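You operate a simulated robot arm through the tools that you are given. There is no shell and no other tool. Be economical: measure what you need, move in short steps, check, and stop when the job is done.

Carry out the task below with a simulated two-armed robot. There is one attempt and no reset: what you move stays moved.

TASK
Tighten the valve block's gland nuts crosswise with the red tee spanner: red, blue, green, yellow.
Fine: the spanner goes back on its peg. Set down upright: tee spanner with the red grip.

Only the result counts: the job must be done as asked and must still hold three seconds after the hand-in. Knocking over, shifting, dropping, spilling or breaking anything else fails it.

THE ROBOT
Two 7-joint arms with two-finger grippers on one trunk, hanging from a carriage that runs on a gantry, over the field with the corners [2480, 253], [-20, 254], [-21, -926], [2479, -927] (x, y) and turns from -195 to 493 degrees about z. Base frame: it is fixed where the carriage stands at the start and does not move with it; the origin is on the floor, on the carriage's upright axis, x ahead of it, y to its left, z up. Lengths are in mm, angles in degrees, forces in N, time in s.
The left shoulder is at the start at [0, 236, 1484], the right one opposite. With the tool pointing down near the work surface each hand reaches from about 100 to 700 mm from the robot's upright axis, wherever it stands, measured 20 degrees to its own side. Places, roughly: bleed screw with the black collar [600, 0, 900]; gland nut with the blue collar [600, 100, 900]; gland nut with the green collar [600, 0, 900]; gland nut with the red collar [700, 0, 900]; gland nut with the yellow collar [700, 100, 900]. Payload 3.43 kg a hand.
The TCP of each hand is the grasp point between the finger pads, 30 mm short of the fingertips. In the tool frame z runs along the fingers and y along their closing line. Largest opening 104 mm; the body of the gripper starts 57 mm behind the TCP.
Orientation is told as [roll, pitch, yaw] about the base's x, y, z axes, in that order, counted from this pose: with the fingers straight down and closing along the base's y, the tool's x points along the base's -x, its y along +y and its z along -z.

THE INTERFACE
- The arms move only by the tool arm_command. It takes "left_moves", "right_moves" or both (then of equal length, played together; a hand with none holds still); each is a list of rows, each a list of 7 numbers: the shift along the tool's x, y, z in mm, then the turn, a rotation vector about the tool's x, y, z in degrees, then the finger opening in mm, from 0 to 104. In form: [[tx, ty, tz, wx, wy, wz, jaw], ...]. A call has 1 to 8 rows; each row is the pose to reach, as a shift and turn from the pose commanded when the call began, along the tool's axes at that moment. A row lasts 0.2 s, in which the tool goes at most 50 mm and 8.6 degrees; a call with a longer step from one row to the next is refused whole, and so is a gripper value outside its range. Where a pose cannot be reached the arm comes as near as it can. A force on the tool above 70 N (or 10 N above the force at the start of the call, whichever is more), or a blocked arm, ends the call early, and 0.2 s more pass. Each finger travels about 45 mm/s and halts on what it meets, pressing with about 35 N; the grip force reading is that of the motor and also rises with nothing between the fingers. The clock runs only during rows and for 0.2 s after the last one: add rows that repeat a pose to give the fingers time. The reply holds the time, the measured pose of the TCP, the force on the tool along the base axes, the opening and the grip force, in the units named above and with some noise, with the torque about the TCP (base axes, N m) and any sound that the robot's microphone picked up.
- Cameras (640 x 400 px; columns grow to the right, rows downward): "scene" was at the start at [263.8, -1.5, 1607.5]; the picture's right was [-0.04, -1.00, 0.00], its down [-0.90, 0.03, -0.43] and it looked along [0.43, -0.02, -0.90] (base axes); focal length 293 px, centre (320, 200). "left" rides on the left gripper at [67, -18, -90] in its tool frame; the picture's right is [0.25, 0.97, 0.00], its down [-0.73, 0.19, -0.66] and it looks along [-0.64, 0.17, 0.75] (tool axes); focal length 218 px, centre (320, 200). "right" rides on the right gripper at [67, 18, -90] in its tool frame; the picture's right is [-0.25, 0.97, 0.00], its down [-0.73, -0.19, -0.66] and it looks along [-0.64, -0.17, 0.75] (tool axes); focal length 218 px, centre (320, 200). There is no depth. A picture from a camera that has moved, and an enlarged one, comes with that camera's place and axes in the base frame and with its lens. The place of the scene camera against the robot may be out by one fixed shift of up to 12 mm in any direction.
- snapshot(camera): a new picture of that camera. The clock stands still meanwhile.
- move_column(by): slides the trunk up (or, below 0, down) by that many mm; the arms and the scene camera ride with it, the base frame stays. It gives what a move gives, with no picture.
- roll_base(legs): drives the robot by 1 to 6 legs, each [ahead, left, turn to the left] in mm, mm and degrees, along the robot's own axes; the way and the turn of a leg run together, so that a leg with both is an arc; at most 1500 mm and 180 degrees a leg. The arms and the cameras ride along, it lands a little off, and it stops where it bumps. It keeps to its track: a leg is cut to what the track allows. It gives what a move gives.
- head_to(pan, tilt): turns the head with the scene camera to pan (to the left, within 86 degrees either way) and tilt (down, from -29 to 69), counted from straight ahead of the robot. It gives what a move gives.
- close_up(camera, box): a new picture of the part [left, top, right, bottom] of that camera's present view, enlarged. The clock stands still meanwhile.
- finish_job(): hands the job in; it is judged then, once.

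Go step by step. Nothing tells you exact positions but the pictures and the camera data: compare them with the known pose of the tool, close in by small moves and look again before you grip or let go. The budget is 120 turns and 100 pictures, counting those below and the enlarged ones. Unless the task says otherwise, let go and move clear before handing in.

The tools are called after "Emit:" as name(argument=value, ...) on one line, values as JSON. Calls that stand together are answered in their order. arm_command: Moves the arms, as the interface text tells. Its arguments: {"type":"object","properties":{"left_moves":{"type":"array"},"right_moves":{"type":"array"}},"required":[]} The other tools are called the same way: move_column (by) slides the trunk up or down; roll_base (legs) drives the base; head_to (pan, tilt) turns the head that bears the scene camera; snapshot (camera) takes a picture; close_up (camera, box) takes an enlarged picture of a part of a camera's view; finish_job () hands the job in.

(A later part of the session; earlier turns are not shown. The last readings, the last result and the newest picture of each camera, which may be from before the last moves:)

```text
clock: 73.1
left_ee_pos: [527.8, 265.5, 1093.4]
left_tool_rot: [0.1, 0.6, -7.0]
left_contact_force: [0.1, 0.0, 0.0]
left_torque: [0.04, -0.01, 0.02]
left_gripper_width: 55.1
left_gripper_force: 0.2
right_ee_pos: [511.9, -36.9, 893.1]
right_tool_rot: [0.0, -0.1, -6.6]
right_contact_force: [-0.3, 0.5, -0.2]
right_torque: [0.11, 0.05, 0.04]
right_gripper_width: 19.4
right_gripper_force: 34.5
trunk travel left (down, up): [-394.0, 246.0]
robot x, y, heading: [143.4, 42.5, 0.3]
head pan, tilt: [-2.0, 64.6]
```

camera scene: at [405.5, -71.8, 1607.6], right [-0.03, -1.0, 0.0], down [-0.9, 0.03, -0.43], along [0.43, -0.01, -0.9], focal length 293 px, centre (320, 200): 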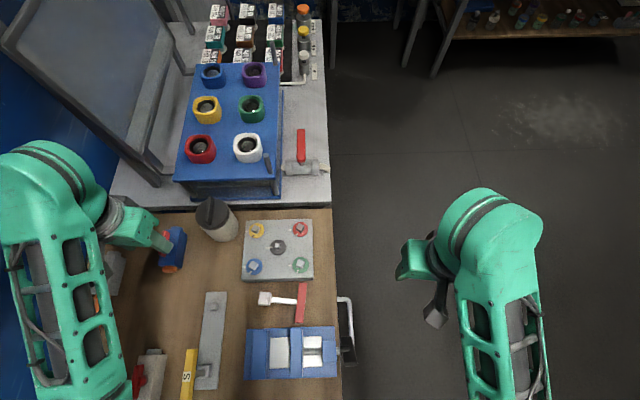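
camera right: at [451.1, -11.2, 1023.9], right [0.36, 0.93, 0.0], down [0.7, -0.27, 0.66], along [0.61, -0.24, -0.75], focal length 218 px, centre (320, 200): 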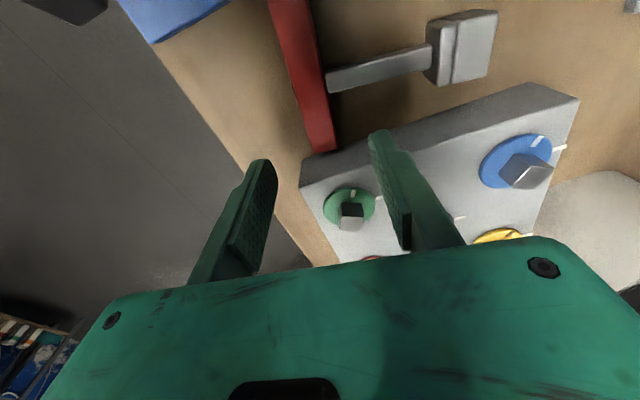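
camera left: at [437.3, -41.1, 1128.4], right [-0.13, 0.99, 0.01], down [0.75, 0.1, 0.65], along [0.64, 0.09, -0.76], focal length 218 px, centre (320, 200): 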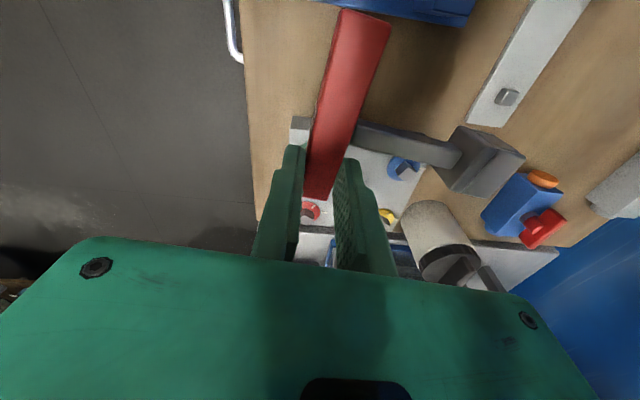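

Gripped (19.4 mm). I lift it straight up slowly.

Emit:
arm_command(right_moves=[[0, 0, -10, 0, 0, 0, 5], [0, 0, -30, 0, 0, 0, 5], [0, 0, -55, 0, 0, 0, 5], [0, 0, -80, 0, 0, 0, 5], [0, 0, -105, 0, 0, 0, 5], [0, 0, -130, 0, 0, 0, 5], [0, 0, -155, 0, 0, 0, 5], [0, 0, -175, 0, 0, 0, 5]])

Emit:
arm_command(right_moves=[[-5, -13, -2, 0, 0, -7, 5], [-10, -26, -4, 0, 0, -14, 5], [-15, -39, -6, 0, 0, -21, 5], [-20, -52, -8, 0, 0, -28, 5], [-25, -65, -10, 0, 0, -35, 5], [-30, -78, -12, 0, 0, -42, 5], [-35, -91, -14, 0, 0, -49, 5], [-40, -104, -16, 0, 0, -56, 5]])

Emit:
arm_command(right_moves=[[0, 0, 0, 0, 0, -7, 5], [0, 0, 0, 0, 0, -14, 5], [0, 0, 0, 0, 0, -21, 5], [0, 0, 0, 0, 0, -28, 5], [0, 0, 0, 0, 0, -35, 5], [0, 0, 0, 0, 0, -40.6, 5], [0, 0, 0, 0, 0, -40.6, 5]])

Emit:
snapshot(camera="right")

```text
clock: 74.9
left_ee_pos: [527.8, 264.8, 1092.9]
left_tool_rot: [0.1, 0.6, -6.9]
left_contact_force: [-0.3, 0.8, -0.1]
left_torque: [-0.03, 0.01, 0.0]
left_gripper_width: 54.9
left_gripper_force: 0.0
right_ee_pos: [510.2, -35.6, 1068.1]
right_tool_rot: [-0.1, 0.0, -6.7]
right_contact_force: [-0.2, -0.4, -1.9]
right_torque: [-0.02, -0.03, 0.0]
right_gripper_width: 19.6
right_gripper_force: 35.2
trunk travel left (down, up): [-394.0, 246.0]
robot x, y, heading: [139.7, 41.4, -0.1]
head pan, tilt: [-2.0, 64.6]
```

```text
clock: 76.7
left_ee_pos: [528.8, 265.5, 1093.9]
left_tool_rot: [0.0, 0.7, -7.0]
left_contact_force: [0.3, 0.7, -0.8]
left_torque: [-0.02, 0.01, 0.01]
left_gripper_width: 54.9
left_gripper_force: 0.1
right_ee_pos: [539.0, -143.6, 1084.6]
right_tool_rot: [-0.1, 0.0, 49.7]
right_contact_force: [0.0, 0.5, -2.0]
right_torque: [0.0, -0.06, -0.03]
right_gripper_width: 19.3
right_gripper_force: 35.1
trunk travel left (down, up): [-394.0, 246.0]
robot x, y, heading: [139.7, 42.8, -0.1]
head pan, tilt: [-2.0, 64.6]
```

```text
clock: 78.3
left_ee_pos: [528.9, 265.3, 1093.1]
left_tool_rot: [0.1, 0.5, -7.0]
left_contact_force: [0.5, -1.0, -0.1]
left_torque: [0.02, 0.02, -0.02]
left_gripper_width: 55.1
left_gripper_force: 0.1
right_ee_pos: [537.0, -144.2, 1085.7]
right_tool_rot: [0.0, 0.2, 90.0]
right_contact_force: [-0.5, -0.2, -0.4]
right_torque: [0.05, -0.01, -0.02]
right_gripper_width: 19.2
right_gripper_force: 35.0
trunk travel left (down, up): [-394.0, 246.0]
robot x, y, heading: [143.5, 41.3, 0.0]
head pan, tilt: [-2.0, 64.6]
```

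```text
41 pictures are left
camera right: at [522.7, -211.7, 1174.1], right [-0.97, 0.25, 0.0], down [0.19, 0.73, 0.66], along [0.17, 0.64, -0.75], focal length 218 px, centre (320, 200)
```

right: 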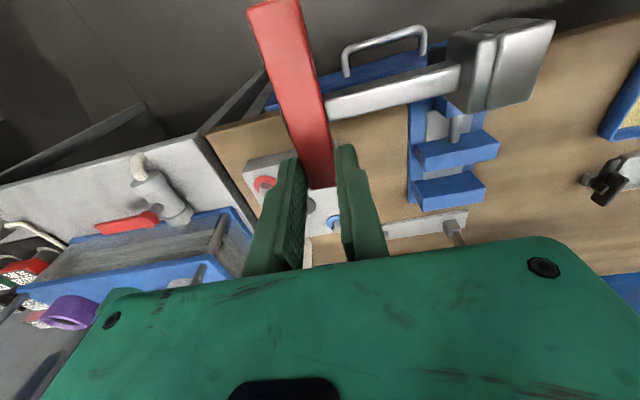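

The spanner is held well. Now I pitch the hand forward in small steps to bring the stem straight down.

Emit:
arm_command(right_moves=[[0, 0, 0, 7.5, 0, 0, 5], [0, 0, 0, 15, 0, 0, 5], [0, 0, 0, 22.5, 0, 0, 5], [0, 0, 0, 30, 0, 0, 5], [0, 0, 0, 37.5, 0, 0, 5], [0, 0, 0, 45, 0, 0, 5], [0, 0, 0, 52.5, 0, 0, 5], [0, 0, 0, 60, 0, 0, 5]])

Emit:
arm_command(right_moves=[[0, 0, 0, 7.5, 0, 0, 5], [0, 0, 0, 15, 0, 0, 5], [0, 0, 0, 22.5, 0, 0, 5], [0, 0, 0, 30, 0, 0, 5], [0, 0, 0, 30, 0, 0, 5]])

Emit:
head_to(pan=-15, tilt=60)

Emit:
snapshot(camera="scene")

```text
clock: 80.1
left_ee_pos: [528.5, 264.1, 1093.3]
left_tool_rot: [0.2, 0.7, -7.0]
left_contact_force: [0.0, -0.5, -0.3]
left_torque: [-0.01, 0.02, -0.02]
left_gripper_width: 55.0
left_gripper_force: 0.0
right_ee_pos: [538.4, -145.7, 1084.5]
right_tool_rot: [-60.1, -0.1, 90.0]
right_contact_force: [0.2, 0.1, -0.4]
right_torque: [0.02, 0.02, 0.0]
right_gripper_width: 19.2
right_gripper_force: 35.3
trunk travel left (down, up): [-394.0, 246.0]
robot x, y, heading: [139.4, 38.2, 0.2]
head pan, tilt: [-2.0, 64.6]
```

```text
clock: 81.3
left_ee_pos: [528.6, 265.8, 1094.2]
left_tool_rot: [0.1, 0.7, -6.9]
left_contact_force: [0.4, -0.8, -0.4]
left_torque: [0.02, 0.02, 0.0]
left_gripper_width: 55.1
left_gripper_force: 0.0
right_ee_pos: [538.2, -144.5, 1084.7]
right_tool_rot: [-90.1, 0.1, 90.1]
right_contact_force: [0.1, -0.1, -1.7]
right_torque: [0.04, 0.0, 0.0]
right_gripper_width: 19.2
right_gripper_force: 35.4
trunk travel left (down, up): [-394.0, 246.0]
robot x, y, heading: [142.2, 39.7, -0.0]
head pan, tilt: [-2.0, 64.6]
```

```text
clock: 82.1
left_ee_pos: [529.4, 265.3, 1093.6]
left_tool_rot: [0.1, 0.6, -6.9]
left_contact_force: [-0.2, -0.8, -0.8]
left_torque: [0.01, 0.02, 0.01]
left_gripper_width: 55.0
left_gripper_force: 0.1
right_ee_pos: [538.6, -144.7, 1084.2]
right_tool_rot: [-90.1, 0.1, 90.0]
right_contact_force: [0.5, -0.6, -1.2]
right_torque: [0.04, 0.06, 0.01]
right_gripper_width: 19.2
right_gripper_force: 34.7
trunk travel left (down, up): [-394.0, 246.0]
robot x, y, heading: [142.1, 42.4, 0.1]
head pan, tilt: [-15.0, 60.0]
```

```text
40 pictures are left
camera scene: at [408.3, 23.7, 1612.6], right [-0.26, -0.97, 0.0], down [-0.84, 0.22, -0.5], along [0.48, -0.13, -0.87], focal length 293 px, centre (320, 200)
```

scene: 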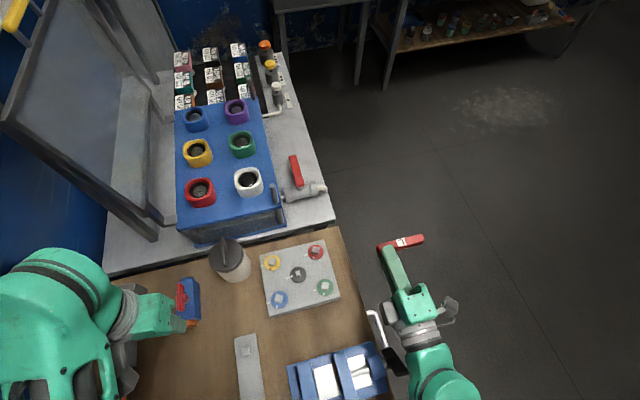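

The spanner now hangs upright in the right hand. I slide it slowly toward the robot's centre line, where the left hand can reach from above.

Emit:
arm_command(right_moves=[[-22, 0, 0, 0, 0, 0, 5], [-44, 0, 0, 0, 0, 0, 5], [-66, 0, 0, 0, 0, 0, 5], [-88, 0, 0, 0, 0, 0, 5], [-110, 0, 0, 0, 0, 0, 5], [-132, 0, 0, 0, 0, 0, 5], [-154, 0, 0, 0, 0, 0, 5], [-176, 0, 0, 0, 0, 0, 5]])

Emit:
arm_command(left_moves=[[0, 0, -20, 0, 0, 8.4, 55], [0, 0, -40, 0, 0, 16.8, 55], [0, 0, -60, 0, 0, 25.2, 55], [0, 0, -80, 0, 0, 33.6, 55], [0, 0, -100, 0, 0, 42, 55], [0, 0, -120, 0, 0, 50.4, 55], [0, 0, -120, 0, 0, 58.8, 55], [0, 0, -120, 0, 0, 67.2, 55]])

Emit:
arm_command(left_moves=[[0, 0, 0, 0, 0, 8, 55], [0, 0, 0, 0, 0, 16, 55]])

Emit:
head_to(pan=-2, tilt=64.6)

Emit:
snapshot(camera="scene")

```text
clock: 83.9
left_ee_pos: [529.8, 265.1, 1093.4]
left_tool_rot: [0.2, 0.7, -7.0]
left_contact_force: [0.5, 0.4, 0.1]
left_torque: [-0.04, 0.02, -0.01]
left_gripper_width: 54.8
left_gripper_force: 0.0
right_ee_pos: [540.2, 33.9, 1083.6]
right_tool_rot: [-90.1, 0.1, 90.0]
right_contact_force: [0.4, 0.4, -1.2]
right_torque: [0.04, 0.01, 0.02]
right_gripper_width: 19.2
right_gripper_force: 34.6
trunk travel left (down, up): [-394.0, 246.0]
robot x, y, heading: [143.0, 37.9, 0.1]
head pan, tilt: [-15.0, 60.0]
```

```text
clock: 85.7
left_ee_pos: [553.0, 264.0, 1128.2]
left_tool_rot: [0.2, 0.2, -74.3]
left_contact_force: [0.0, 0.0, 0.2]
left_torque: [0.01, -0.02, -0.01]
left_gripper_width: 55.0
left_gripper_force: 0.0
left hand out of reach, approached as far as the arm can: row 2, 3, 4, 5, 6, 7, 8
right_ee_pos: [538.8, 32.3, 1084.1]
right_tool_rot: [-90.1, 0.2, 90.0]
right_contact_force: [0.6, -0.3, -1.1]
right_torque: [0.02, 0.03, 0.01]
right_gripper_width: 19.1
right_gripper_force: 35.4
trunk travel left (down, up): [-394.0, 246.0]
robot x, y, heading: [143.5, 41.6, 0.2]
head pan, tilt: [-15.0, 60.0]
```

```text
clock: 86.3
left_ee_pos: [553.1, 264.7, 1126.1]
left_tool_rot: [-0.3, 0.1, -90.3]
left_contact_force: [0.6, -0.2, 0.4]
left_torque: [-0.01, 0.01, -0.02]
left_gripper_width: 54.6
left_gripper_force: 0.2
right_ee_pos: [539.8, 32.5, 1084.4]
right_tool_rot: [-90.1, 0.2, 90.0]
right_contact_force: [-0.6, 0.2, -1.7]
right_torque: [0.07, 0.04, 0.0]
right_gripper_width: 19.2
right_gripper_force: 34.9
trunk travel left (down, up): [-394.0, 246.0]
robot x, y, heading: [140.4, 38.4, 0.2]
head pan, tilt: [-15.0, 60.0]
```

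```text
clock: 87.0
left_ee_pos: [552.6, 263.0, 1126.0]
left_tool_rot: [-0.4, 0.2, -90.1]
left_contact_force: [0.3, -0.2, -0.4]
left_torque: [0.03, -0.03, -0.02]
left_gripper_width: 55.0
left_gripper_force: 0.0
right_ee_pos: [538.6, 31.8, 1084.4]
right_tool_rot: [-90.1, 0.0, 90.0]
right_contact_force: [-0.3, 0.0, -1.7]
right_torque: [0.06, 0.02, 0.0]
right_gripper_width: 19.1
right_gripper_force: 34.5
trunk travel left (down, up): [-394.0, 246.0]
robot x, y, heading: [140.5, 36.5, -0.0]
head pan, tilt: [-2.0, 64.6]
```

```text
39 pictures are left
camera scene: at [405.1, 38.7, 1607.5], right [-0.03, -1.0, 0.0], down [-0.9, 0.03, -0.43], along [0.43, -0.01, -0.9], focal length 293 px, centre (320, 200)
```

scene: 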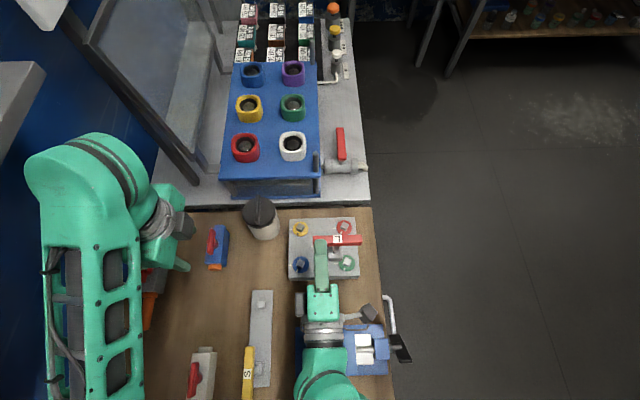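

The left hand, turned to yaw -90°, now approaches from the left above the bar's height for a look.

Emit:
arm_command(left_moves=[[-35, 2, 0, 0, 0, 0, 55], [-70, 4, -5, 0, 0, 0, 55], [-105, 6, -15, 0, 0, 0, 55], [-140, 8, -24, 0, 0, 0, 55], [-165, 10, -28, 0, 0, 0, 55], [-165, 10, -28, 0, 0, 0, 55]])

Emit:
snapshot(camera="left")

```text
clock: 88.4
left_ee_pos: [565.0, 98.4, 1149.7]
left_tool_rot: [-0.5, 0.3, -90.1]
left_contact_force: [0.5, -0.5, 0.9]
left_torque: [-0.01, 0.01, 0.03]
left_gripper_width: 55.1
left_gripper_force: 0.0
left hand out of reach, approached as far as the arm can: row 3, 4, 5, 6
right_ee_pos: [539.6, 31.5, 1084.6]
right_tool_rot: [-90.2, 0.2, 90.0]
right_contact_force: [-0.4, -0.5, -0.9]
right_torque: [0.07, 0.0, 0.0]
right_gripper_width: 19.3
right_gripper_force: 34.7
trunk travel left (down, up): [-394.0, 246.0]
robot x, y, heading: [138.6, 39.3, 0.2]
head pan, tilt: [-2.0, 64.6]
```

```text
38 pictures are left
camera left: at [549.3, 165.8, 1238.7], right [0.97, 0.25, -0.01], down [0.19, -0.73, 0.65], along [0.16, -0.63, -0.76], focal length 218 px, centre (320, 200)
```

left: 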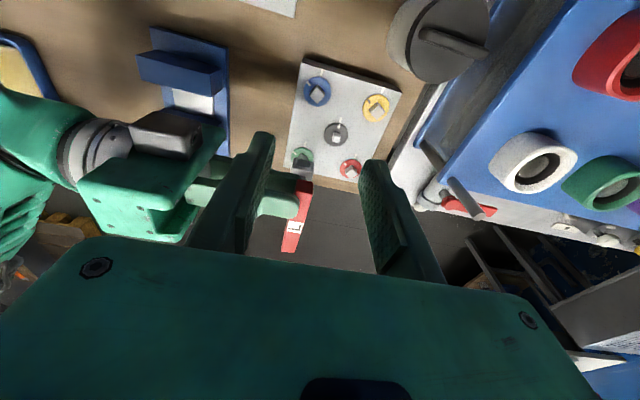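

The bar's centre projects to (563.5, 2.7), as expected. I move over it and look before descending.

Emit:
arm_command(left_moves=[[-32, -1, 0, 0, 0, 0, 55], [-64, -1.5, 0, 0, 0, 0, 55], [-96, -1.5, 0, 0, 0, 0, 55], [-96, -1.5, 0, 0, 0, 0, 55]])

Emit:
snapshot(camera="left")

```text
clock: 89.4
left_ee_pos: [561.6, 1.6, 1149.0]
left_tool_rot: [-0.7, 0.2, -90.2]
left_contact_force: [0.7, -0.1, 0.7]
left_torque: [0.01, 0.0, 0.01]
left_gripper_width: 54.8
left_gripper_force: 0.0
right_ee_pos: [538.8, 33.5, 1083.9]
right_tool_rot: [-90.1, 0.1, 89.9]
right_contact_force: [0.0, -0.4, -1.2]
right_torque: [0.01, 0.03, 0.03]
right_gripper_width: 19.2
right_gripper_force: 34.9
trunk travel left (down, up): [-394.0, 246.0]
robot x, y, heading: [140.8, 39.4, 0.1]
head pan, tilt: [-2.0, 64.6]
```

```text
37 pictures are left
camera left: at [546.7, 69.9, 1238.2], right [0.97, 0.25, -0.01], down [0.2, -0.73, 0.65], along [0.16, -0.63, -0.76], focal length 218 px, centre (320, 200)
```

left: 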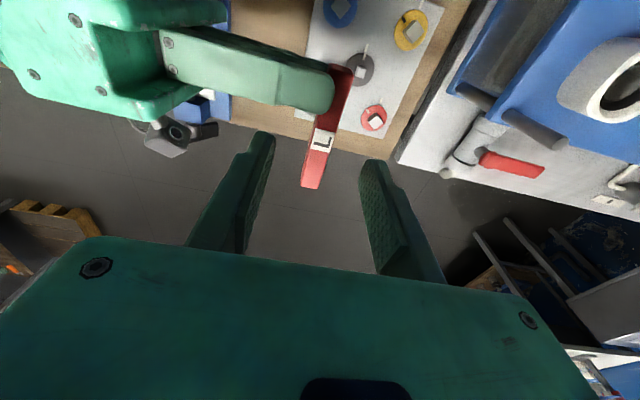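

All aligned: bar within 2.5 mm, the right finger's edge 24 mm from centre. I descend onto the bar, then close.

Emit:
arm_command(left_moves=[[0, 2.5, 15, 0, 0, 0, 55], [0, 2.5, 30, 0, 0, 0, 55], [0, 2.5, 45, 0, 0, 0, 55], [0, 2.5, 58, 0, 0, 0, 55], [0, 2.5, 63, 0, 0, 0, 55], [0, 2.5, 63, 0, 0, 0, 40]])

Emit:
snapshot(camera="left")

```text
clock: 90.8
left_ee_pos: [565.2, 2.3, 1085.8]
left_tool_rot: [-0.6, 0.2, -90.3]
left_contact_force: [-1.0, -0.4, -0.1]
left_torque: [0.02, 0.0, -0.03]
left_gripper_width: 40.0
left_gripper_force: 0.0
right_ee_pos: [539.0, 32.2, 1083.4]
right_tool_rot: [-90.1, 0.1, 89.9]
right_contact_force: [-0.7, 0.5, -1.0]
right_torque: [0.02, 0.02, 0.03]
right_gripper_width: 19.0
right_gripper_force: 35.0
trunk travel left (down, up): [-394.0, 246.0]
robot x, y, heading: [141.3, 43.1, -0.1]
head pan, tilt: [-2.0, 64.6]
```

```text
36 pictures are left
camera left: at [549.2, 70.4, 1175.3], right [0.97, 0.25, -0.01], down [0.2, -0.73, 0.65], along [0.16, -0.63, -0.76], focal length 218 px, centre (320, 200)
```

left: 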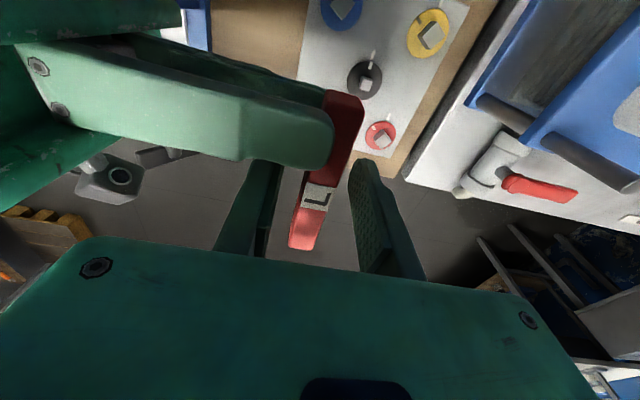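

Clean straddle with no contact. I close the left fingers.

Emit:
arm_command(left_moves=[[0, 0, 0, 0, 0, 0, 25], [0, 0, 0, 0, 0, 0, 10], [0, 0, 0, 0, 0, 0, 5], [0, 0, 0, 0, 0, 0, 5], [0, 0, 0, 0, 0, 0, 5]])

```text
clock: 92.0
left_ee_pos: [564.7, 0.5, 1087.4]
left_tool_rot: [-0.7, 0.2, -90.1]
left_contact_force: [-19.6, 3.7, 1.3]
left_torque: [0.04, 0.02, -0.05]
left_gripper_width: 15.1
left_gripper_force: 35.1
right_ee_pos: [539.1, 31.4, 1083.7]
right_tool_rot: [-90.1, 0.0, 90.0]
right_contact_force: [18.0, -4.7, -3.9]
right_torque: [0.03, 0.13, 0.51]
right_gripper_width: 19.4
right_gripper_force: 34.8
trunk travel left (down, up): [-394.0, 246.0]
robot x, y, heading: [135.7, 37.3, 0.0]
head pan, tilt: [-2.0, 64.6]
```

Both hands hold it (15 mm across, so faces are flush). I relieve the side force slightly, then open the right hand and back it straight away.

Emit:
arm_command(left_moves=[[0, -1.5, 0, 0, 0, 0, 5], [0, -1.5, 0, 0, 0, 0, 5]])

Emit:
arm_command(right_moves=[[0, 0, 0, 0, 0, 0, 26], [0, 0, 0, 0, 0, 0, 40], [0, 0, 0, 0, 0, 0, 44], [0, 0, -20, 0, 0, 0, 44], [0, 0, -45, 0, 0, 0, 44], [0, 0, -70, 0, 0, 0, 44], [0, 0, -90, 0, 0, 0, 44]])

Emit:
snapshot(camera="left")

Emit:
snapshot(camera="right")

```text
clock: 92.6
left_ee_pos: [564.1, 2.2, 1086.7]
left_tool_rot: [-0.5, 0.3, -90.0]
left_contact_force: [1.1, -0.5, -2.3]
left_torque: [-0.21, -0.08, -0.01]
left_gripper_width: 15.1
left_gripper_force: 35.2
right_ee_pos: [538.6, 32.7, 1084.0]
right_tool_rot: [-90.2, 0.1, 90.1]
right_contact_force: [-3.1, 1.3, 1.1]
right_torque: [0.12, 0.03, -0.08]
right_gripper_width: 19.3
right_gripper_force: 34.8
trunk travel left (down, up): [-394.0, 246.0]
robot x, y, heading: [142.0, 35.7, -0.0]
head pan, tilt: [-2.0, 64.6]
```

```text
clock: 94.2
left_ee_pos: [563.4, 0.4, 1087.3]
left_tool_rot: [-0.6, 0.2, -90.2]
left_contact_force: [-0.9, -0.4, 0.5]
left_torque: [-0.02, 0.04, -0.01]
left_gripper_width: 14.9
left_gripper_force: 34.9
right_ee_pos: [448.4, 30.6, 1084.8]
right_tool_rot: [-90.1, 0.1, 90.0]
right_contact_force: [1.1, -0.1, -0.3]
right_torque: [0.0, -0.02, 0.01]
right_gripper_width: 44.1
right_gripper_force: 0.1
trunk travel left (down, up): [-394.0, 246.0]
robot x, y, heading: [144.5, 38.2, -0.0]
head pan, tilt: [-2.0, 64.6]
```

```text
35 pictures are left
camera left: at [547.6, 70.2, 1175.1], right [0.97, 0.25, -0.01], down [0.2, -0.73, 0.65], along [0.16, -0.63, -0.76], focal length 218 px, centre (320, 200)
```

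left: 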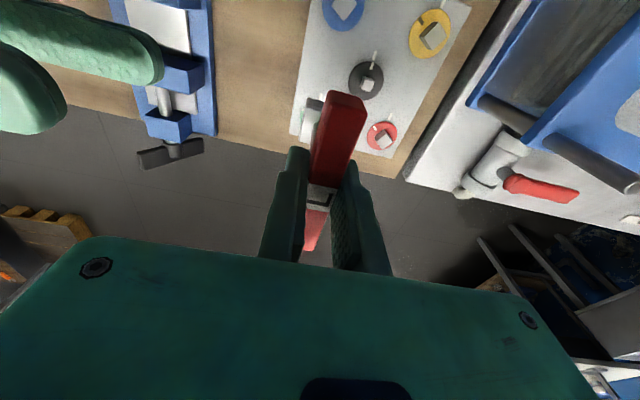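

```text
34 pictures are left
camera right: at [360.0, -36.4, 1066.4], right [0.0, 0.25, -0.97], down [-0.66, 0.73, 0.19], along [0.75, 0.64, 0.17], focal length 218 px, centre (320, 200)
```

right: 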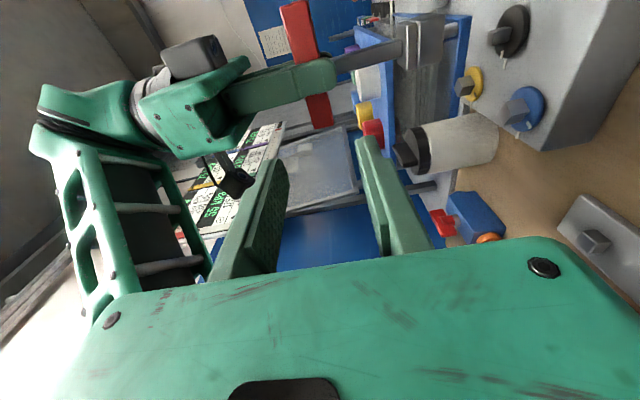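

The handover worked: the left hand holds the spanner by its middle, upright. I move the right hand aside, then roll the robot right by 110 mm to the stance where the left arm's turning range was proven.

Emit:
arm_command(right_moves=[[30, 0, 0, 0, 0, 0, 44], [60, 0, 0, 0, 0, 0, 44], [90, 0, 0, 0, 0, 0, 44], [120, 0, 0, 0, 0, 0, 44], [150, 0, 0, 0, 0, 0, 44]])

Emit:
roll_base(legs=[[0, -60, 0], [0, -60, 0]])

Emit:
close_up(camera="scene", box=[180, 180, 340, 310])

```text
clock: 95.4
left_ee_pos: [563.2, 3.0, 1086.0]
left_tool_rot: [-0.6, 0.2, -90.2]
left_contact_force: [0.7, -0.2, 0.5]
left_torque: [-0.01, -0.03, 0.03]
left_gripper_width: 15.4
left_gripper_force: 35.0
right_ee_pos: [448.7, -98.5, 1085.1]
right_tool_rot: [-90.1, -0.1, 89.9]
right_contact_force: [0.1, -0.1, 0.7]
right_torque: [-0.02, 0.03, 0.04]
right_gripper_width: 43.9
right_gripper_force: 0.1
right hand out of reach, approached as far as the arm can: row 5
trunk travel left (down, up): [-394.0, 246.0]
robot x, y, heading: [142.9, 41.7, -0.1]
head pan, tilt: [-2.0, 64.6]
```

```text
clock: 97.0
left_ee_pos: [563.0, -118.2, 1086.5]
left_tool_rot: [-0.6, 0.2, -90.1]
left_contact_force: [-0.2, -0.9, 0.6]
left_torque: [0.04, 0.01, 0.02]
left_gripper_width: 15.3
left_gripper_force: 35.5
right_ee_pos: [449.3, -217.6, 1085.4]
right_tool_rot: [-90.2, 0.1, 90.2]
right_contact_force: [-0.2, 0.5, 0.6]
right_torque: [0.0, -0.01, 0.02]
right_gripper_width: 44.1
right_gripper_force: 0.0
trunk travel left (down, up): [-394.0, 246.0]
robot x, y, heading: [139.7, -80.2, 0.2]
head pan, tilt: [-2.0, 64.6]
```

```text
3.08 times, centred on (260, 245) of scene
camera zoom: at [405.4, -81.5, 1607.5], right [-0.03, -1.0, 0.0], down [-0.9, 0.03, -0.43], along [0.43, -0.01, -0.9], focal length 902 px, centre (505, 62)
```

zoom: 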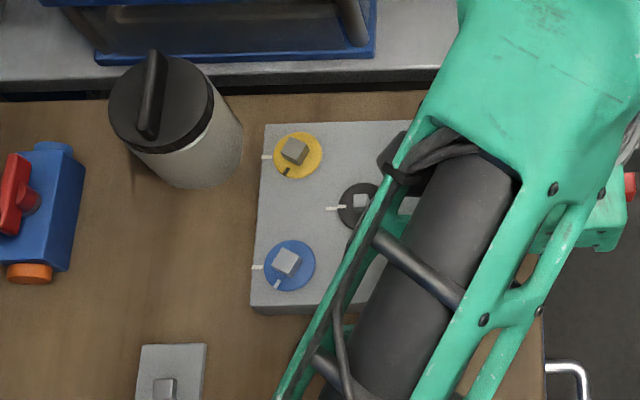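

I use this clear view to read the blue and yellow nuts' angles.

Emit:
close_up(camera="scene", box=[234, 256, 266, 276])

Emit:
close_up(camera="scene", box=[237, 221, 269, 241])

```text
16.00 times, centred on (250, 266) of scene
camera zoom: at [405.4, -81.5, 1607.5], right [-0.03, -1.0, 0.0], down [-0.9, 0.03, -0.43], along [0.43, -0.01, -0.9], focal length 4688 px, centre (1440, -856)
```

zoom: 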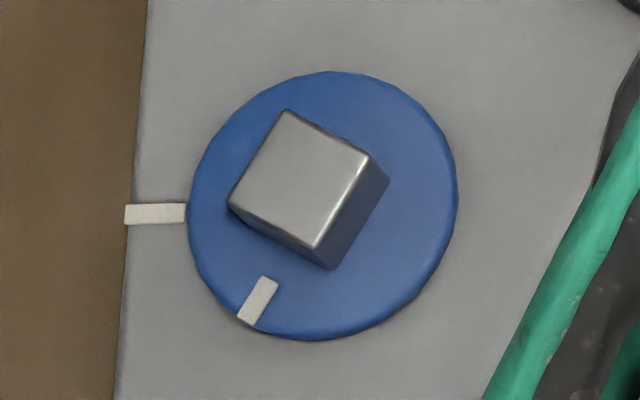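

```text
16.00 times, centred on (253, 231) of scene
camera zoom: at [405.4, -81.5, 1607.5], right [-0.03, -1.0, 0.0], down [-0.9, 0.03, -0.43], along [0.43, -0.01, -0.9], focal length 4688 px, centre (1392, -296)
```

zoom: 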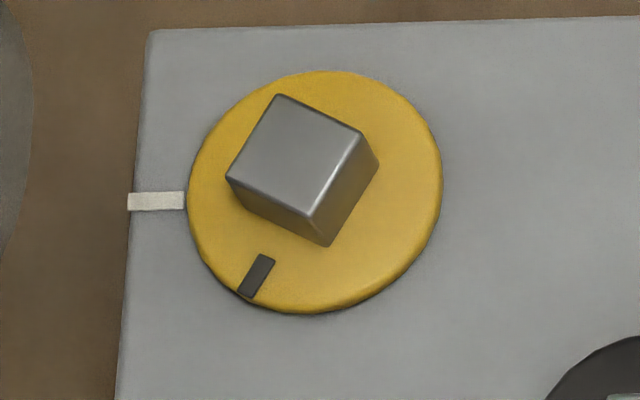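

Start angles found: red -32°, blue -28.5°, green -27.5°, yellow -27°. I carry the spanner at height to above the red nut while turning it to yaw -32°.

Emit:
arm_command(left_moves=[[11, 12, 0, 0, 0, -7.25, 5], [22, 24, 0, 0, 0, -14.5, 5], [33, 36, 0, 0, 0, -21.75, 5], [44, 48, 0, 0, 0, -29, 5], [55, 60, 0, 0, 0, -36.25, 5], [66, 72, 0, 0, 0, -43.5, 5], [77, 84, 0, 0, 0, -50.75, 5], [87, 96, 0, 0, 0, -58, 5]])

Emit:
snapshot(camera="left")

Emit:
snapshot(camera="scene")

```text
clock: 98.8
left_ee_pos: [661.8, -30.8, 1087.0]
left_tool_rot: [-0.1, 0.6, -32.0]
left_contact_force: [0.6, -0.1, -0.4]
left_torque: [-0.02, 0.01, -0.01]
left_gripper_width: 15.2
left_gripper_force: 34.6
right_ee_pos: [450.5, -217.9, 1084.9]
right_tool_rot: [-90.1, 0.1, 90.1]
right_contact_force: [0.0, 0.3, 0.1]
right_torque: [0.04, -0.01, 0.02]
right_gripper_width: 44.2
right_gripper_force: 0.1
trunk travel left (down, up): [-394.0, 246.0]
robot x, y, heading: [142.1, -79.3, 0.1]
head pan, tilt: [-2.0, 64.6]
```

```text
30 pictures are left
camera left: at [595.5, -9.0, 1174.9], right [0.3, 0.95, 0.0], down [0.73, -0.23, 0.65], along [0.62, -0.19, -0.76], focal length 218 px, centre (320, 200)
```

left: 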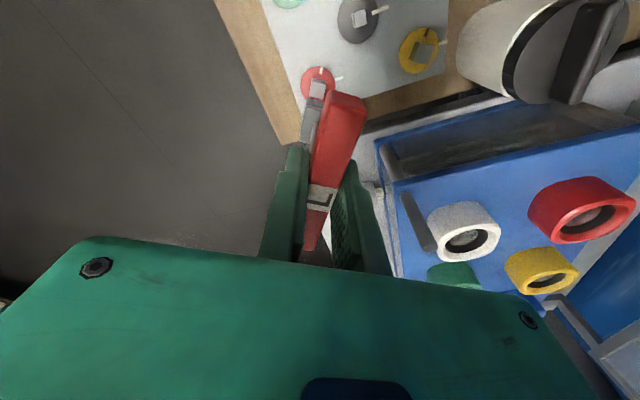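

```text
29 pictures are left
camera scene: at [405.5, -81.1, 1607.5], right [-0.03, -1.0, 0.0], down [-0.9, 0.03, -0.43], along [0.43, -0.01, -0.9], focal length 293 px, centre (320, 200)
```

scene: 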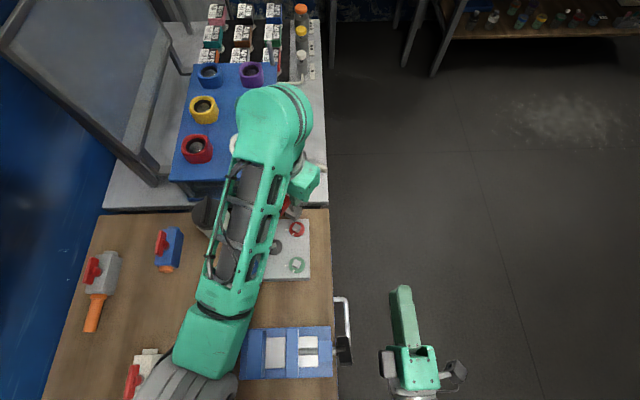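

Emit:
arm_command(left_moves=[[0, 0, 25, 0, 0, 0, 5], [0, 0, 45, 0, 0, 0, 5], [0, 0, 45, 0, 0, 0, 5]])

Emit:
close_up(camera="left", box=[270, 60, 370, 160])

Emit:
close_up(camera="scene", box=[270, 205, 318, 245])

```text
clock: 99.5
left_ee_pos: [659.8, -31.2, 1041.6]
left_tool_rot: [-0.1, 0.6, -32.1]
left_contact_force: [-0.8, 0.3, -0.1]
left_torque: [0.0, 0.01, 0.02]
left_gripper_width: 15.2
left_gripper_force: 35.1
right_ee_pos: [448.4, -217.8, 1084.8]
right_tool_rot: [-90.1, 0.2, 90.1]
right_contact_force: [0.1, -0.7, -0.4]
right_torque: [0.02, -0.02, 0.02]
right_gripper_width: 44.1
right_gripper_force: 0.1
trunk travel left (down, up): [-394.0, 246.0]
robot x, y, heading: [142.1, -82.7, 0.0]
head pan, tilt: [-2.0, 64.6]
```

```text
4.00 times, centred on (320, 110) of left
camera zoom: at [595.0, -8.8, 1130.0], right [0.3, 0.95, 0.0], down [0.73, -0.23, 0.65], along [0.62, -0.19, -0.76], focal length 873 px, centre (320, 560)
```

zoom: 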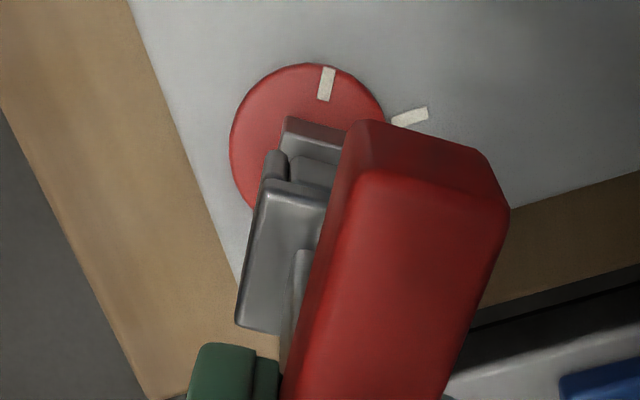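

```text
10.00 times, centred on (294, 225) of scene
camera zoom: at [405.4, -81.1, 1607.5], right [-0.03, -1.0, 0.0], down [-0.9, 0.03, -0.43], along [0.43, -0.01, -0.9], focal length 2930 px, centre (580, -50)
```

zoom: 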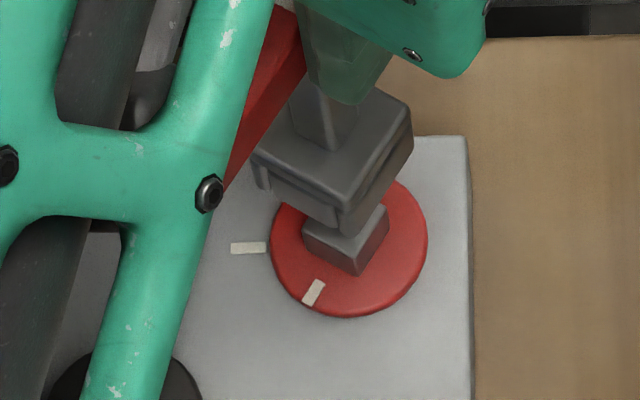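

The scene view shows the socket parallel with the nut and nearly over it (nut perhaps 2 mm nearer). I correct 2 mm and come down to just above the nut.

Emit:
arm_command(left_moves=[[1.7, -1, 8, 0, 0, 0, 5], [1.7, -1, 17, 0, 0, 0, 5], [1.7, -1, 17, 0, 0, 0, 5]])

Emit:
close_up(camera="scene", box=[278, 209, 310, 241])

Emit:
close_up(camera="left", box=[285, 80, 345, 140])

```text
clock: 100.3
left_ee_pos: [657.6, -31.5, 1023.0]
left_tool_rot: [-0.2, 0.6, -32.1]
left_contact_force: [0.1, -0.1, -0.3]
left_torque: [-0.02, 0.0, -0.03]
left_gripper_width: 15.2
left_gripper_force: 34.8
right_ee_pos: [448.8, -218.5, 1085.6]
right_tool_rot: [-90.0, 0.1, 90.0]
right_contact_force: [-0.2, -0.1, -0.4]
right_torque: [0.01, -0.01, 0.01]
right_gripper_width: 44.1
right_gripper_force: 0.2
trunk travel left (down, up): [-394.0, 246.0]
robot x, y, heading: [143.1, -81.0, 0.3]
head pan, tilt: [-2.0, 64.6]
```

```text
12.50 times, centred on (294, 225) of scene
camera zoom: at [405.4, -81.1, 1607.5], right [-0.03, -1.0, 0.0], down [-0.9, 0.03, -0.43], along [0.43, -0.01, -0.9], focal length 3662 px, centre (645, -112)
```

zoom: 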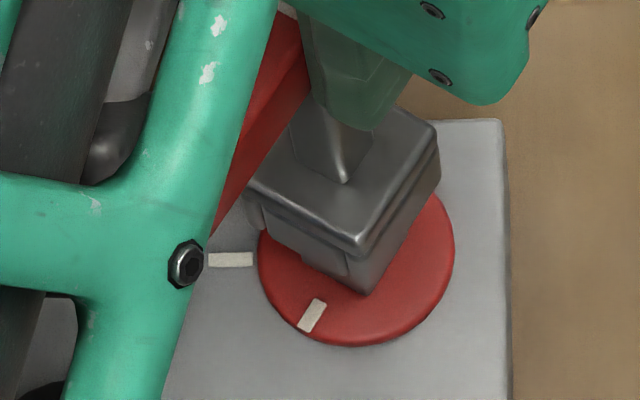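

```text
6.67 times, centred on (315, 110) of left
camera zoom: at [592.8, -8.6, 1112.9], right [0.3, 0.95, 0.0], down [0.73, -0.23, 0.65], along [0.62, -0.19, -0.76], focal length 1455 px, centre (353, 800)
```

zoom: 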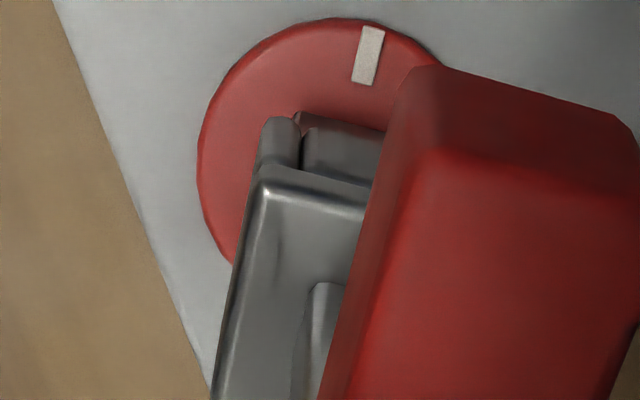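

Estimates agree within about 1–2 mm. I lower gently in small steps and watch the force and height: seated should be near TCP z≈1001.

Emit:
arm_command(left_moves=[[0.7, 0, 3, 0, 0, 0, 5], [0.7, 0, 6, 0, 0, 0, 5], [0.7, 0, 9, 0, 0, 0, 5], [0.7, 0, 12, 0, 0, 0, 5]])

```text
clock: 101.3
left_ee_pos: [660.6, -31.2, 1017.0]
left_tool_rot: [0.0, 0.1, -32.1]
left_contact_force: [-0.5, -0.9, 31.9]
left_torque: [-0.27, 0.19, 0.01]
left_gripper_width: 15.5
left_gripper_force: 35.2
right_ee_pos: [450.6, -218.5, 1085.8]
right_tool_rot: [-90.2, 0.0, 90.2]
right_contact_force: [-0.1, 0.7, 0.1]
right_torque: [0.02, -0.02, 0.03]
right_gripper_width: 44.3
right_gripper_force: 0.0
trunk travel left (down, up): [-394.0, 246.0]
robot x, y, heading: [142.1, -78.2, 0.2]
head pan, tilt: [-2.0, 64.6]
```

It touches at z 1017 with a torque showing the tool's -y wall resting on the nut — agreeing with the wrist camera's -1.8 mm. I lift, shift by that, and try again.

Emit:
arm_command(left_moves=[[0, 0, -9, 0, 0, 0, 5], [0, -1.8, -9, 0, 0, 0, 5], [0, -1.8, -5, 0, 0, 0, 5], [0, -1.8, -1, 0, 0, 0, 5], [0, -1.8, 1, 0, 0, 0, 5], [0, -1.8, 1, 0, 0, 0, 5]])

```text
clock: 102.8
left_ee_pos: [655.9, -31.6, 1010.2]
left_tool_rot: [-0.2, 0.7, -32.0]
left_contact_force: [0.6, 0.0, -0.4]
left_torque: [0.03, 0.0, -0.01]
left_gripper_width: 15.2
left_gripper_force: 35.3
right_ee_pos: [449.9, -217.7, 1083.9]
right_tool_rot: [-90.1, 0.0, 90.1]
right_contact_force: [-0.1, -0.3, -0.4]
right_torque: [0.02, -0.01, -0.03]
right_gripper_width: 43.9
right_gripper_force: 0.1
trunk travel left (down, up): [-394.0, 246.0]
robot x, y, heading: [142.9, -82.1, 0.6]
head pan, tilt: [-2.0, 64.6]
```

It slid on: z 1010 with no force. I lower on until it seats.

Emit:
arm_command(left_moves=[[0, 0, 3, 0, 0, 0, 5], [0, 0, 6, 0, 0, 0, 5], [0, 0, 9, 0, 0, 0, 5], [0, 0, 9, 0, 0, 0, 5]])

```text
clock: 103.8
left_ee_pos: [655.9, -32.6, 1002.4]
left_tool_rot: [-0.2, 0.5, -32.2]
left_contact_force: [-1.1, 0.2, 5.0]
left_torque: [0.08, 0.03, -0.01]
left_gripper_width: 15.2
left_gripper_force: 35.2
right_ee_pos: [448.3, -217.3, 1086.3]
right_tool_rot: [-90.1, 0.2, 90.1]
right_contact_force: [0.4, 0.2, 0.5]
right_torque: [-0.02, 0.02, 0.01]
right_gripper_width: 44.0
right_gripper_force: 0.0
trunk travel left (down, up): [-394.0, 246.0]
robot x, y, heading: [139.3, -82.1, 0.1]
head pan, tilt: [-2.0, 64.6]
```

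Seated. Now I turn clockwise (tool wz+) in small steps, watching torque and sounds.

Emit:
arm_command(left_moves=[[0, 0, -1, 0, 0, 5, 5], [0, 0, -1, 0, 0, 10, 5], [0, 0, -1, 0, 0, 15, 5], [0, 0, -1, 0, 0, 20, 5], [0, 0, -1, 0, 0, 25, 5], [0, 0, -1, 0, 0, 30, 5], [0, 0, -1, 0, 0, 30, 5]])

Emit:
close_up(camera="scene", box=[278, 209, 310, 241])

```text
clock: 105.3
left_ee_pos: [655.4, -31.5, 1002.0]
left_tool_rot: [-0.5, 0.5, -62.2]
left_contact_force: [-0.3, -0.7, 0.3]
left_torque: [-0.17, 0.03, 0.03]
left_gripper_width: 15.4
left_gripper_force: 34.5
right_ee_pos: [448.1, -218.9, 1086.2]
right_tool_rot: [-90.0, 0.1, 90.1]
right_contact_force: [0.5, 0.5, 0.4]
right_torque: [-0.03, 0.0, 0.01]
right_gripper_width: 44.2
right_gripper_force: 0.0
trunk travel left (down, up): [-394.0, 246.0]
robot x, y, heading: [142.7, -82.2, 0.2]
head pan, tilt: [-2.0, 64.6]
```

```text
12.50 times, centred on (294, 225) of scene
camera zoom: at [405.3, -81.2, 1607.5], right [-0.03, -1.0, 0.0], down [-0.9, 0.03, -0.43], along [0.43, -0.01, -0.9], focal length 3662 px, centre (645, -112)
```

zoom: 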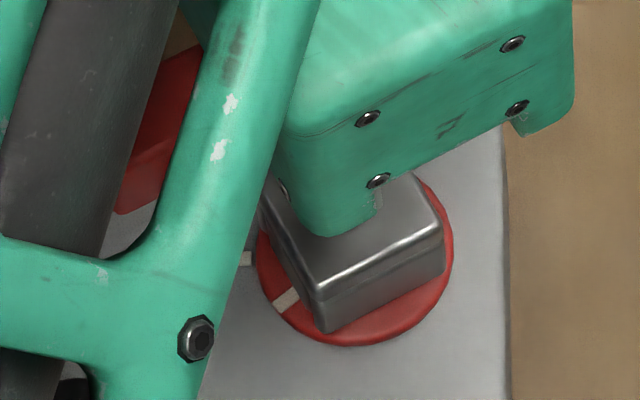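

The collar mark follows. I continue the remaining ~28° in smaller steps.

Emit:
arm_command(left_moves=[[0, 0, 0, 0, 0, 5, 5], [0, 0, 0, 0, 0, 10, 5], [0, 0, 0, 0, 0, 15, 5], [0, 0, 0, 0, 0, 20, 5], [0, 0, 0, 0, 0, 24, 5], [0, 0, 0, 0, 0, 26, 5], [0, 0, 0, 0, 0, 28, 5], [0, 0, 0, 0, 0, 28, 5]])

Emit:
close_up(camera="scene", box=[278, 209, 310, 241])

Emit:
close_up(camera="left", box=[270, 60, 370, 160])

```text
clock: 107.2
left_ee_pos: [655.6, -32.0, 1002.1]
left_tool_rot: [-0.7, 0.2, -90.2]
left_contact_force: [-0.6, -2.4, 0.2]
left_torque: [-0.26, 0.11, 0.0]
left_gripper_width: 15.1
left_gripper_force: 34.8
right_ee_pos: [449.1, -218.5, 1083.9]
right_tool_rot: [-90.1, 0.1, 90.1]
right_contact_force: [0.1, -0.4, 0.1]
right_torque: [-0.03, 0.0, 0.0]
right_gripper_width: 44.2
right_gripper_force: 0.0
trunk travel left (down, up): [-394.0, 246.0]
robot x, y, heading: [145.3, -80.3, 0.2]
head pan, tilt: [-2.0, 64.6]
```

```text
12.50 times, centred on (294, 225) of scene
camera zoom: at [405.3, -81.4, 1607.5], right [-0.03, -1.0, 0.0], down [-0.9, 0.03, -0.43], along [0.43, -0.01, -0.9], focal length 3662 px, centre (645, -112)
```

zoom: 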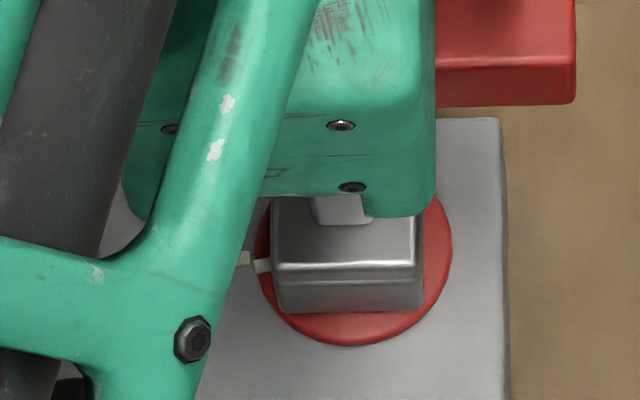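

```text
4.00 times, centred on (320, 110) of left
camera zoom: at [639.6, 36.2, 1091.3], right [0.97, 0.25, -0.01], down [0.2, -0.73, 0.65], along [0.16, -0.63, -0.76], focal length 873 px, centre (320, 560)
```

zoom: 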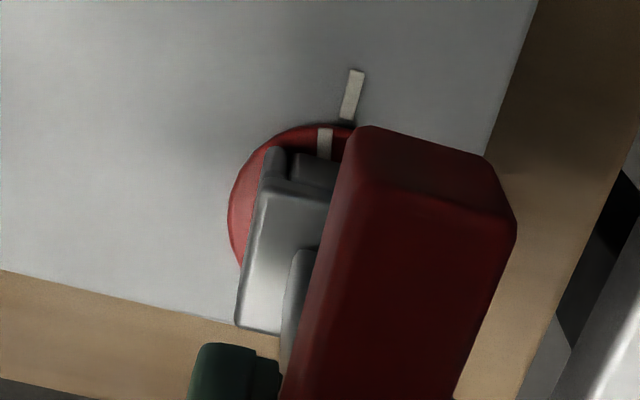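

The marks are close, but the collar mark still lags by about 8° (socket play). I turn on in 2° steps, watching for torque or a sound.

Emit:
arm_command(left_moves=[[0, 0, 0, 0, 0, 2, 5], [0, 0, 0, 0, 0, 4, 5], [0, 0, 0, 0, 0, 6, 5], [0, 0, 0, 0, 0, 6, 5]])

Emit:
close_up(camera="left", box=[295, 65, 345, 115])

```text
clock: 108.2
left_ee_pos: [654.7, -32.2, 1001.6]
left_tool_rot: [-0.7, 0.1, -96.2]
left_contact_force: [-0.5, -2.8, -0.5]
left_torque: [-0.3, 0.06, 0.03]
left_gripper_width: 15.3
left_gripper_force: 34.7
right_ee_pos: [448.2, -219.0, 1084.5]
right_tool_rot: [-90.1, 0.1, 90.2]
right_contact_force: [0.3, -0.1, 0.2]
right_torque: [0.01, 0.01, 0.0]
right_gripper_width: 44.2
right_gripper_force: 0.0
trunk travel left (down, up): [-394.0, 246.0]
robot x, y, heading: [140.8, -77.6, 0.3]
head pan, tilt: [-2.0, 64.6]
```

```text
8.00 times, centred on (320, 90) of left
camera zoom: at [646.6, 37.7, 1091.2], right [0.99, 0.15, -0.01], down [0.12, -0.75, 0.65], along [0.09, -0.65, -0.76], focal length 1746 px, centre (320, 1080)
```

zoom: 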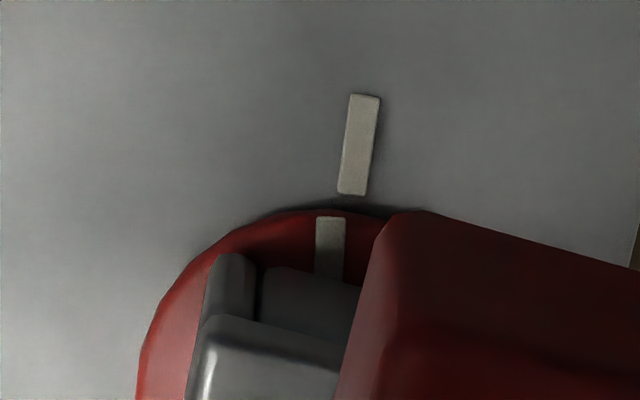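

Still ~4–5° short. I turn 4.5° more.

Emit:
arm_command(left_moves=[[0, 0, 0, 0, 0, 2, 5], [0, 0, 0, 0, 0, 4.5, 5], [0, 0, 0, 0, 0, 4.5, 5]])

Emit:
close_up(camera="left", box=[295, 65, 345, 115])

```text
clock: 109.0
left_ee_pos: [656.4, -32.5, 1002.9]
left_tool_rot: [-0.7, 0.1, -100.6]
left_contact_force: [-2.0, -2.2, 0.3]
left_torque: [-0.24, 0.13, 0.05]
left_gripper_width: 15.2
left_gripper_force: 35.0
right_ee_pos: [448.6, -218.6, 1085.0]
right_tool_rot: [-90.2, 0.2, 90.0]
right_contact_force: [0.5, -0.6, 0.2]
right_torque: [0.02, -0.03, 0.02]
right_gripper_width: 43.9
right_gripper_force: 0.0
trunk travel left (down, up): [-394.0, 246.0]
robot x, y, heading: [141.2, -80.3, 0.1]
head pan, tilt: [-2.0, 64.6]
```

```text
8.00 times, centred on (320, 90) of left
camera zoom: at [652.0, 38.4, 1091.2], right [1.0, 0.07, -0.01], down [0.06, -0.75, 0.65], along [0.04, -0.65, -0.76], focal length 1746 px, centre (320, 1080)
```

zoom: 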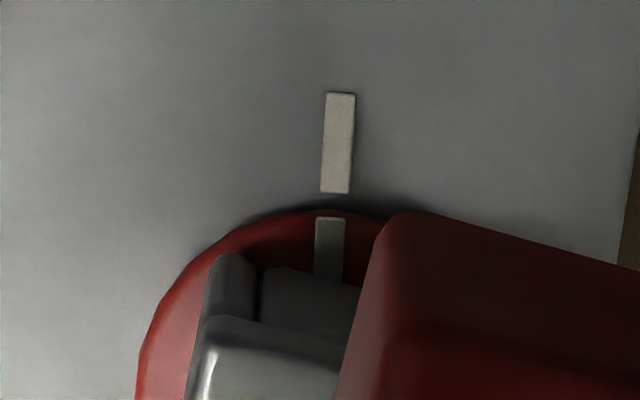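

Red's marks are now in line. I lift off straight and carry the spanner over the blue nut, turning back to -28.5°.

Emit:
arm_command(left_moves=[[0, 0, -8, 0, 0, 0, 5], [0, 0, -20, 0, 0, 0, 5], [0, 0, -40, 0, 0, 0, 5], [0, 0, -60, 0, 0, 0, 5]])

Emit:
arm_command(left_moves=[[11.6, -13.9, 0, 0, 0, -8.2, 5], [23.2, -27.8, 0, 0, 0, -16.4, 5], [34.8, -41.6, 0, 0, 0, -24.6, 5], [46.4, -55.5, 0, 0, 0, -32.8, 5], [58, -69.4, 0, 0, 0, -41, 5], [69.6, -83.3, 0, 0, 0, -49.2, 5], [81.2, -97.1, 0, 0, 0, -57.4, 5], [92.8, -111, 0, 0, 0, -65.6, 5]])

Emit:
arm_command(left_moves=[[0, 0, 10, 0, 0, -6.5, 5], [0, 0, 20, 0, 0, -6.5, 5], [0, 0, 20, 0, 0, -6.5, 5]])

Emit:
close_up(camera="left", box=[270, 60, 370, 160])

Emit:
snapshot(camera="scene")

```text
clock: 110.0
left_ee_pos: [657.1, -32.0, 1063.0]
left_tool_rot: [-0.6, 0.0, -100.6]
left_contact_force: [-0.8, 0.2, -1.4]
left_torque: [-0.02, 0.05, 0.0]
left_gripper_width: 15.3
left_gripper_force: 35.4
right_ee_pos: [449.3, -219.3, 1085.9]
right_tool_rot: [-90.1, 0.1, 90.1]
right_contact_force: [-0.4, -0.2, 0.2]
right_torque: [0.0, 0.04, 0.01]
right_gripper_width: 44.1
right_gripper_force: 0.1
trunk travel left (down, up): [-394.0, 246.0]
robot x, y, heading: [144.3, -80.5, 0.1]
head pan, tilt: [-2.0, 64.6]
```

```text
clock: 111.8
left_ee_pos: [563.2, 80.1, 1064.5]
left_tool_rot: [-0.3, 0.6, -34.9]
left_contact_force: [0.7, 0.2, 0.3]
left_torque: [0.03, 0.01, 0.01]
left_gripper_width: 15.6
left_gripper_force: 34.8
right_ee_pos: [449.7, -218.6, 1083.8]
right_tool_rot: [-90.2, 0.1, 90.1]
right_contact_force: [0.8, 0.2, -0.6]
right_torque: [-0.03, -0.01, -0.01]
right_gripper_width: 44.0
right_gripper_force: 0.0
trunk travel left (down, up): [-394.0, 246.0]
robot x, y, heading: [141.4, -81.5, 0.3]
head pan, tilt: [-2.0, 64.6]
```

```text
clock: 112.5
left_ee_pos: [562.6, 79.7, 1043.3]
left_tool_rot: [-0.1, 0.7, -28.5]
left_contact_force: [0.2, 0.4, 0.5]
left_torque: [-0.03, 0.01, 0.03]
left_gripper_width: 15.4
left_gripper_force: 35.0
right_ee_pos: [449.4, -217.6, 1085.0]
right_tool_rot: [-90.1, 0.0, 90.1]
right_contact_force: [-0.6, 0.0, -0.1]
right_torque: [-0.01, 0.0, 0.0]
right_gripper_width: 44.0
right_gripper_force: 0.1
trunk travel left (down, up): [-394.0, 246.0]
robot x, y, heading: [143.1, -78.6, 0.1]
head pan, tilt: [-2.0, 64.6]
```

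```text
4.00 times, centred on (320, 110) of left
camera zoom: at [497.6, 97.8, 1133.1], right [0.24, 0.97, 0.0], down [0.74, -0.18, 0.65], along [0.63, -0.15, -0.76], focal length 873 px, centre (320, 560)
```

zoom: 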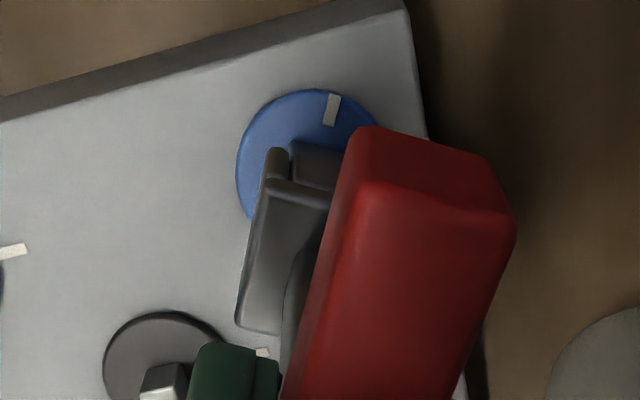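

```text
18 pictures are left
camera scene: at [405.4, -81.1, 1607.5], right [-0.03, -1.0, 0.0], down [-0.9, 0.03, -0.43], along [0.43, -0.01, -0.9], focal length 293 px, centre (320, 200)
```

scene: 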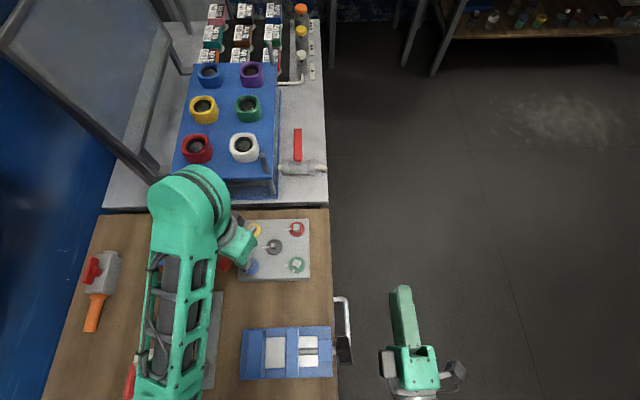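

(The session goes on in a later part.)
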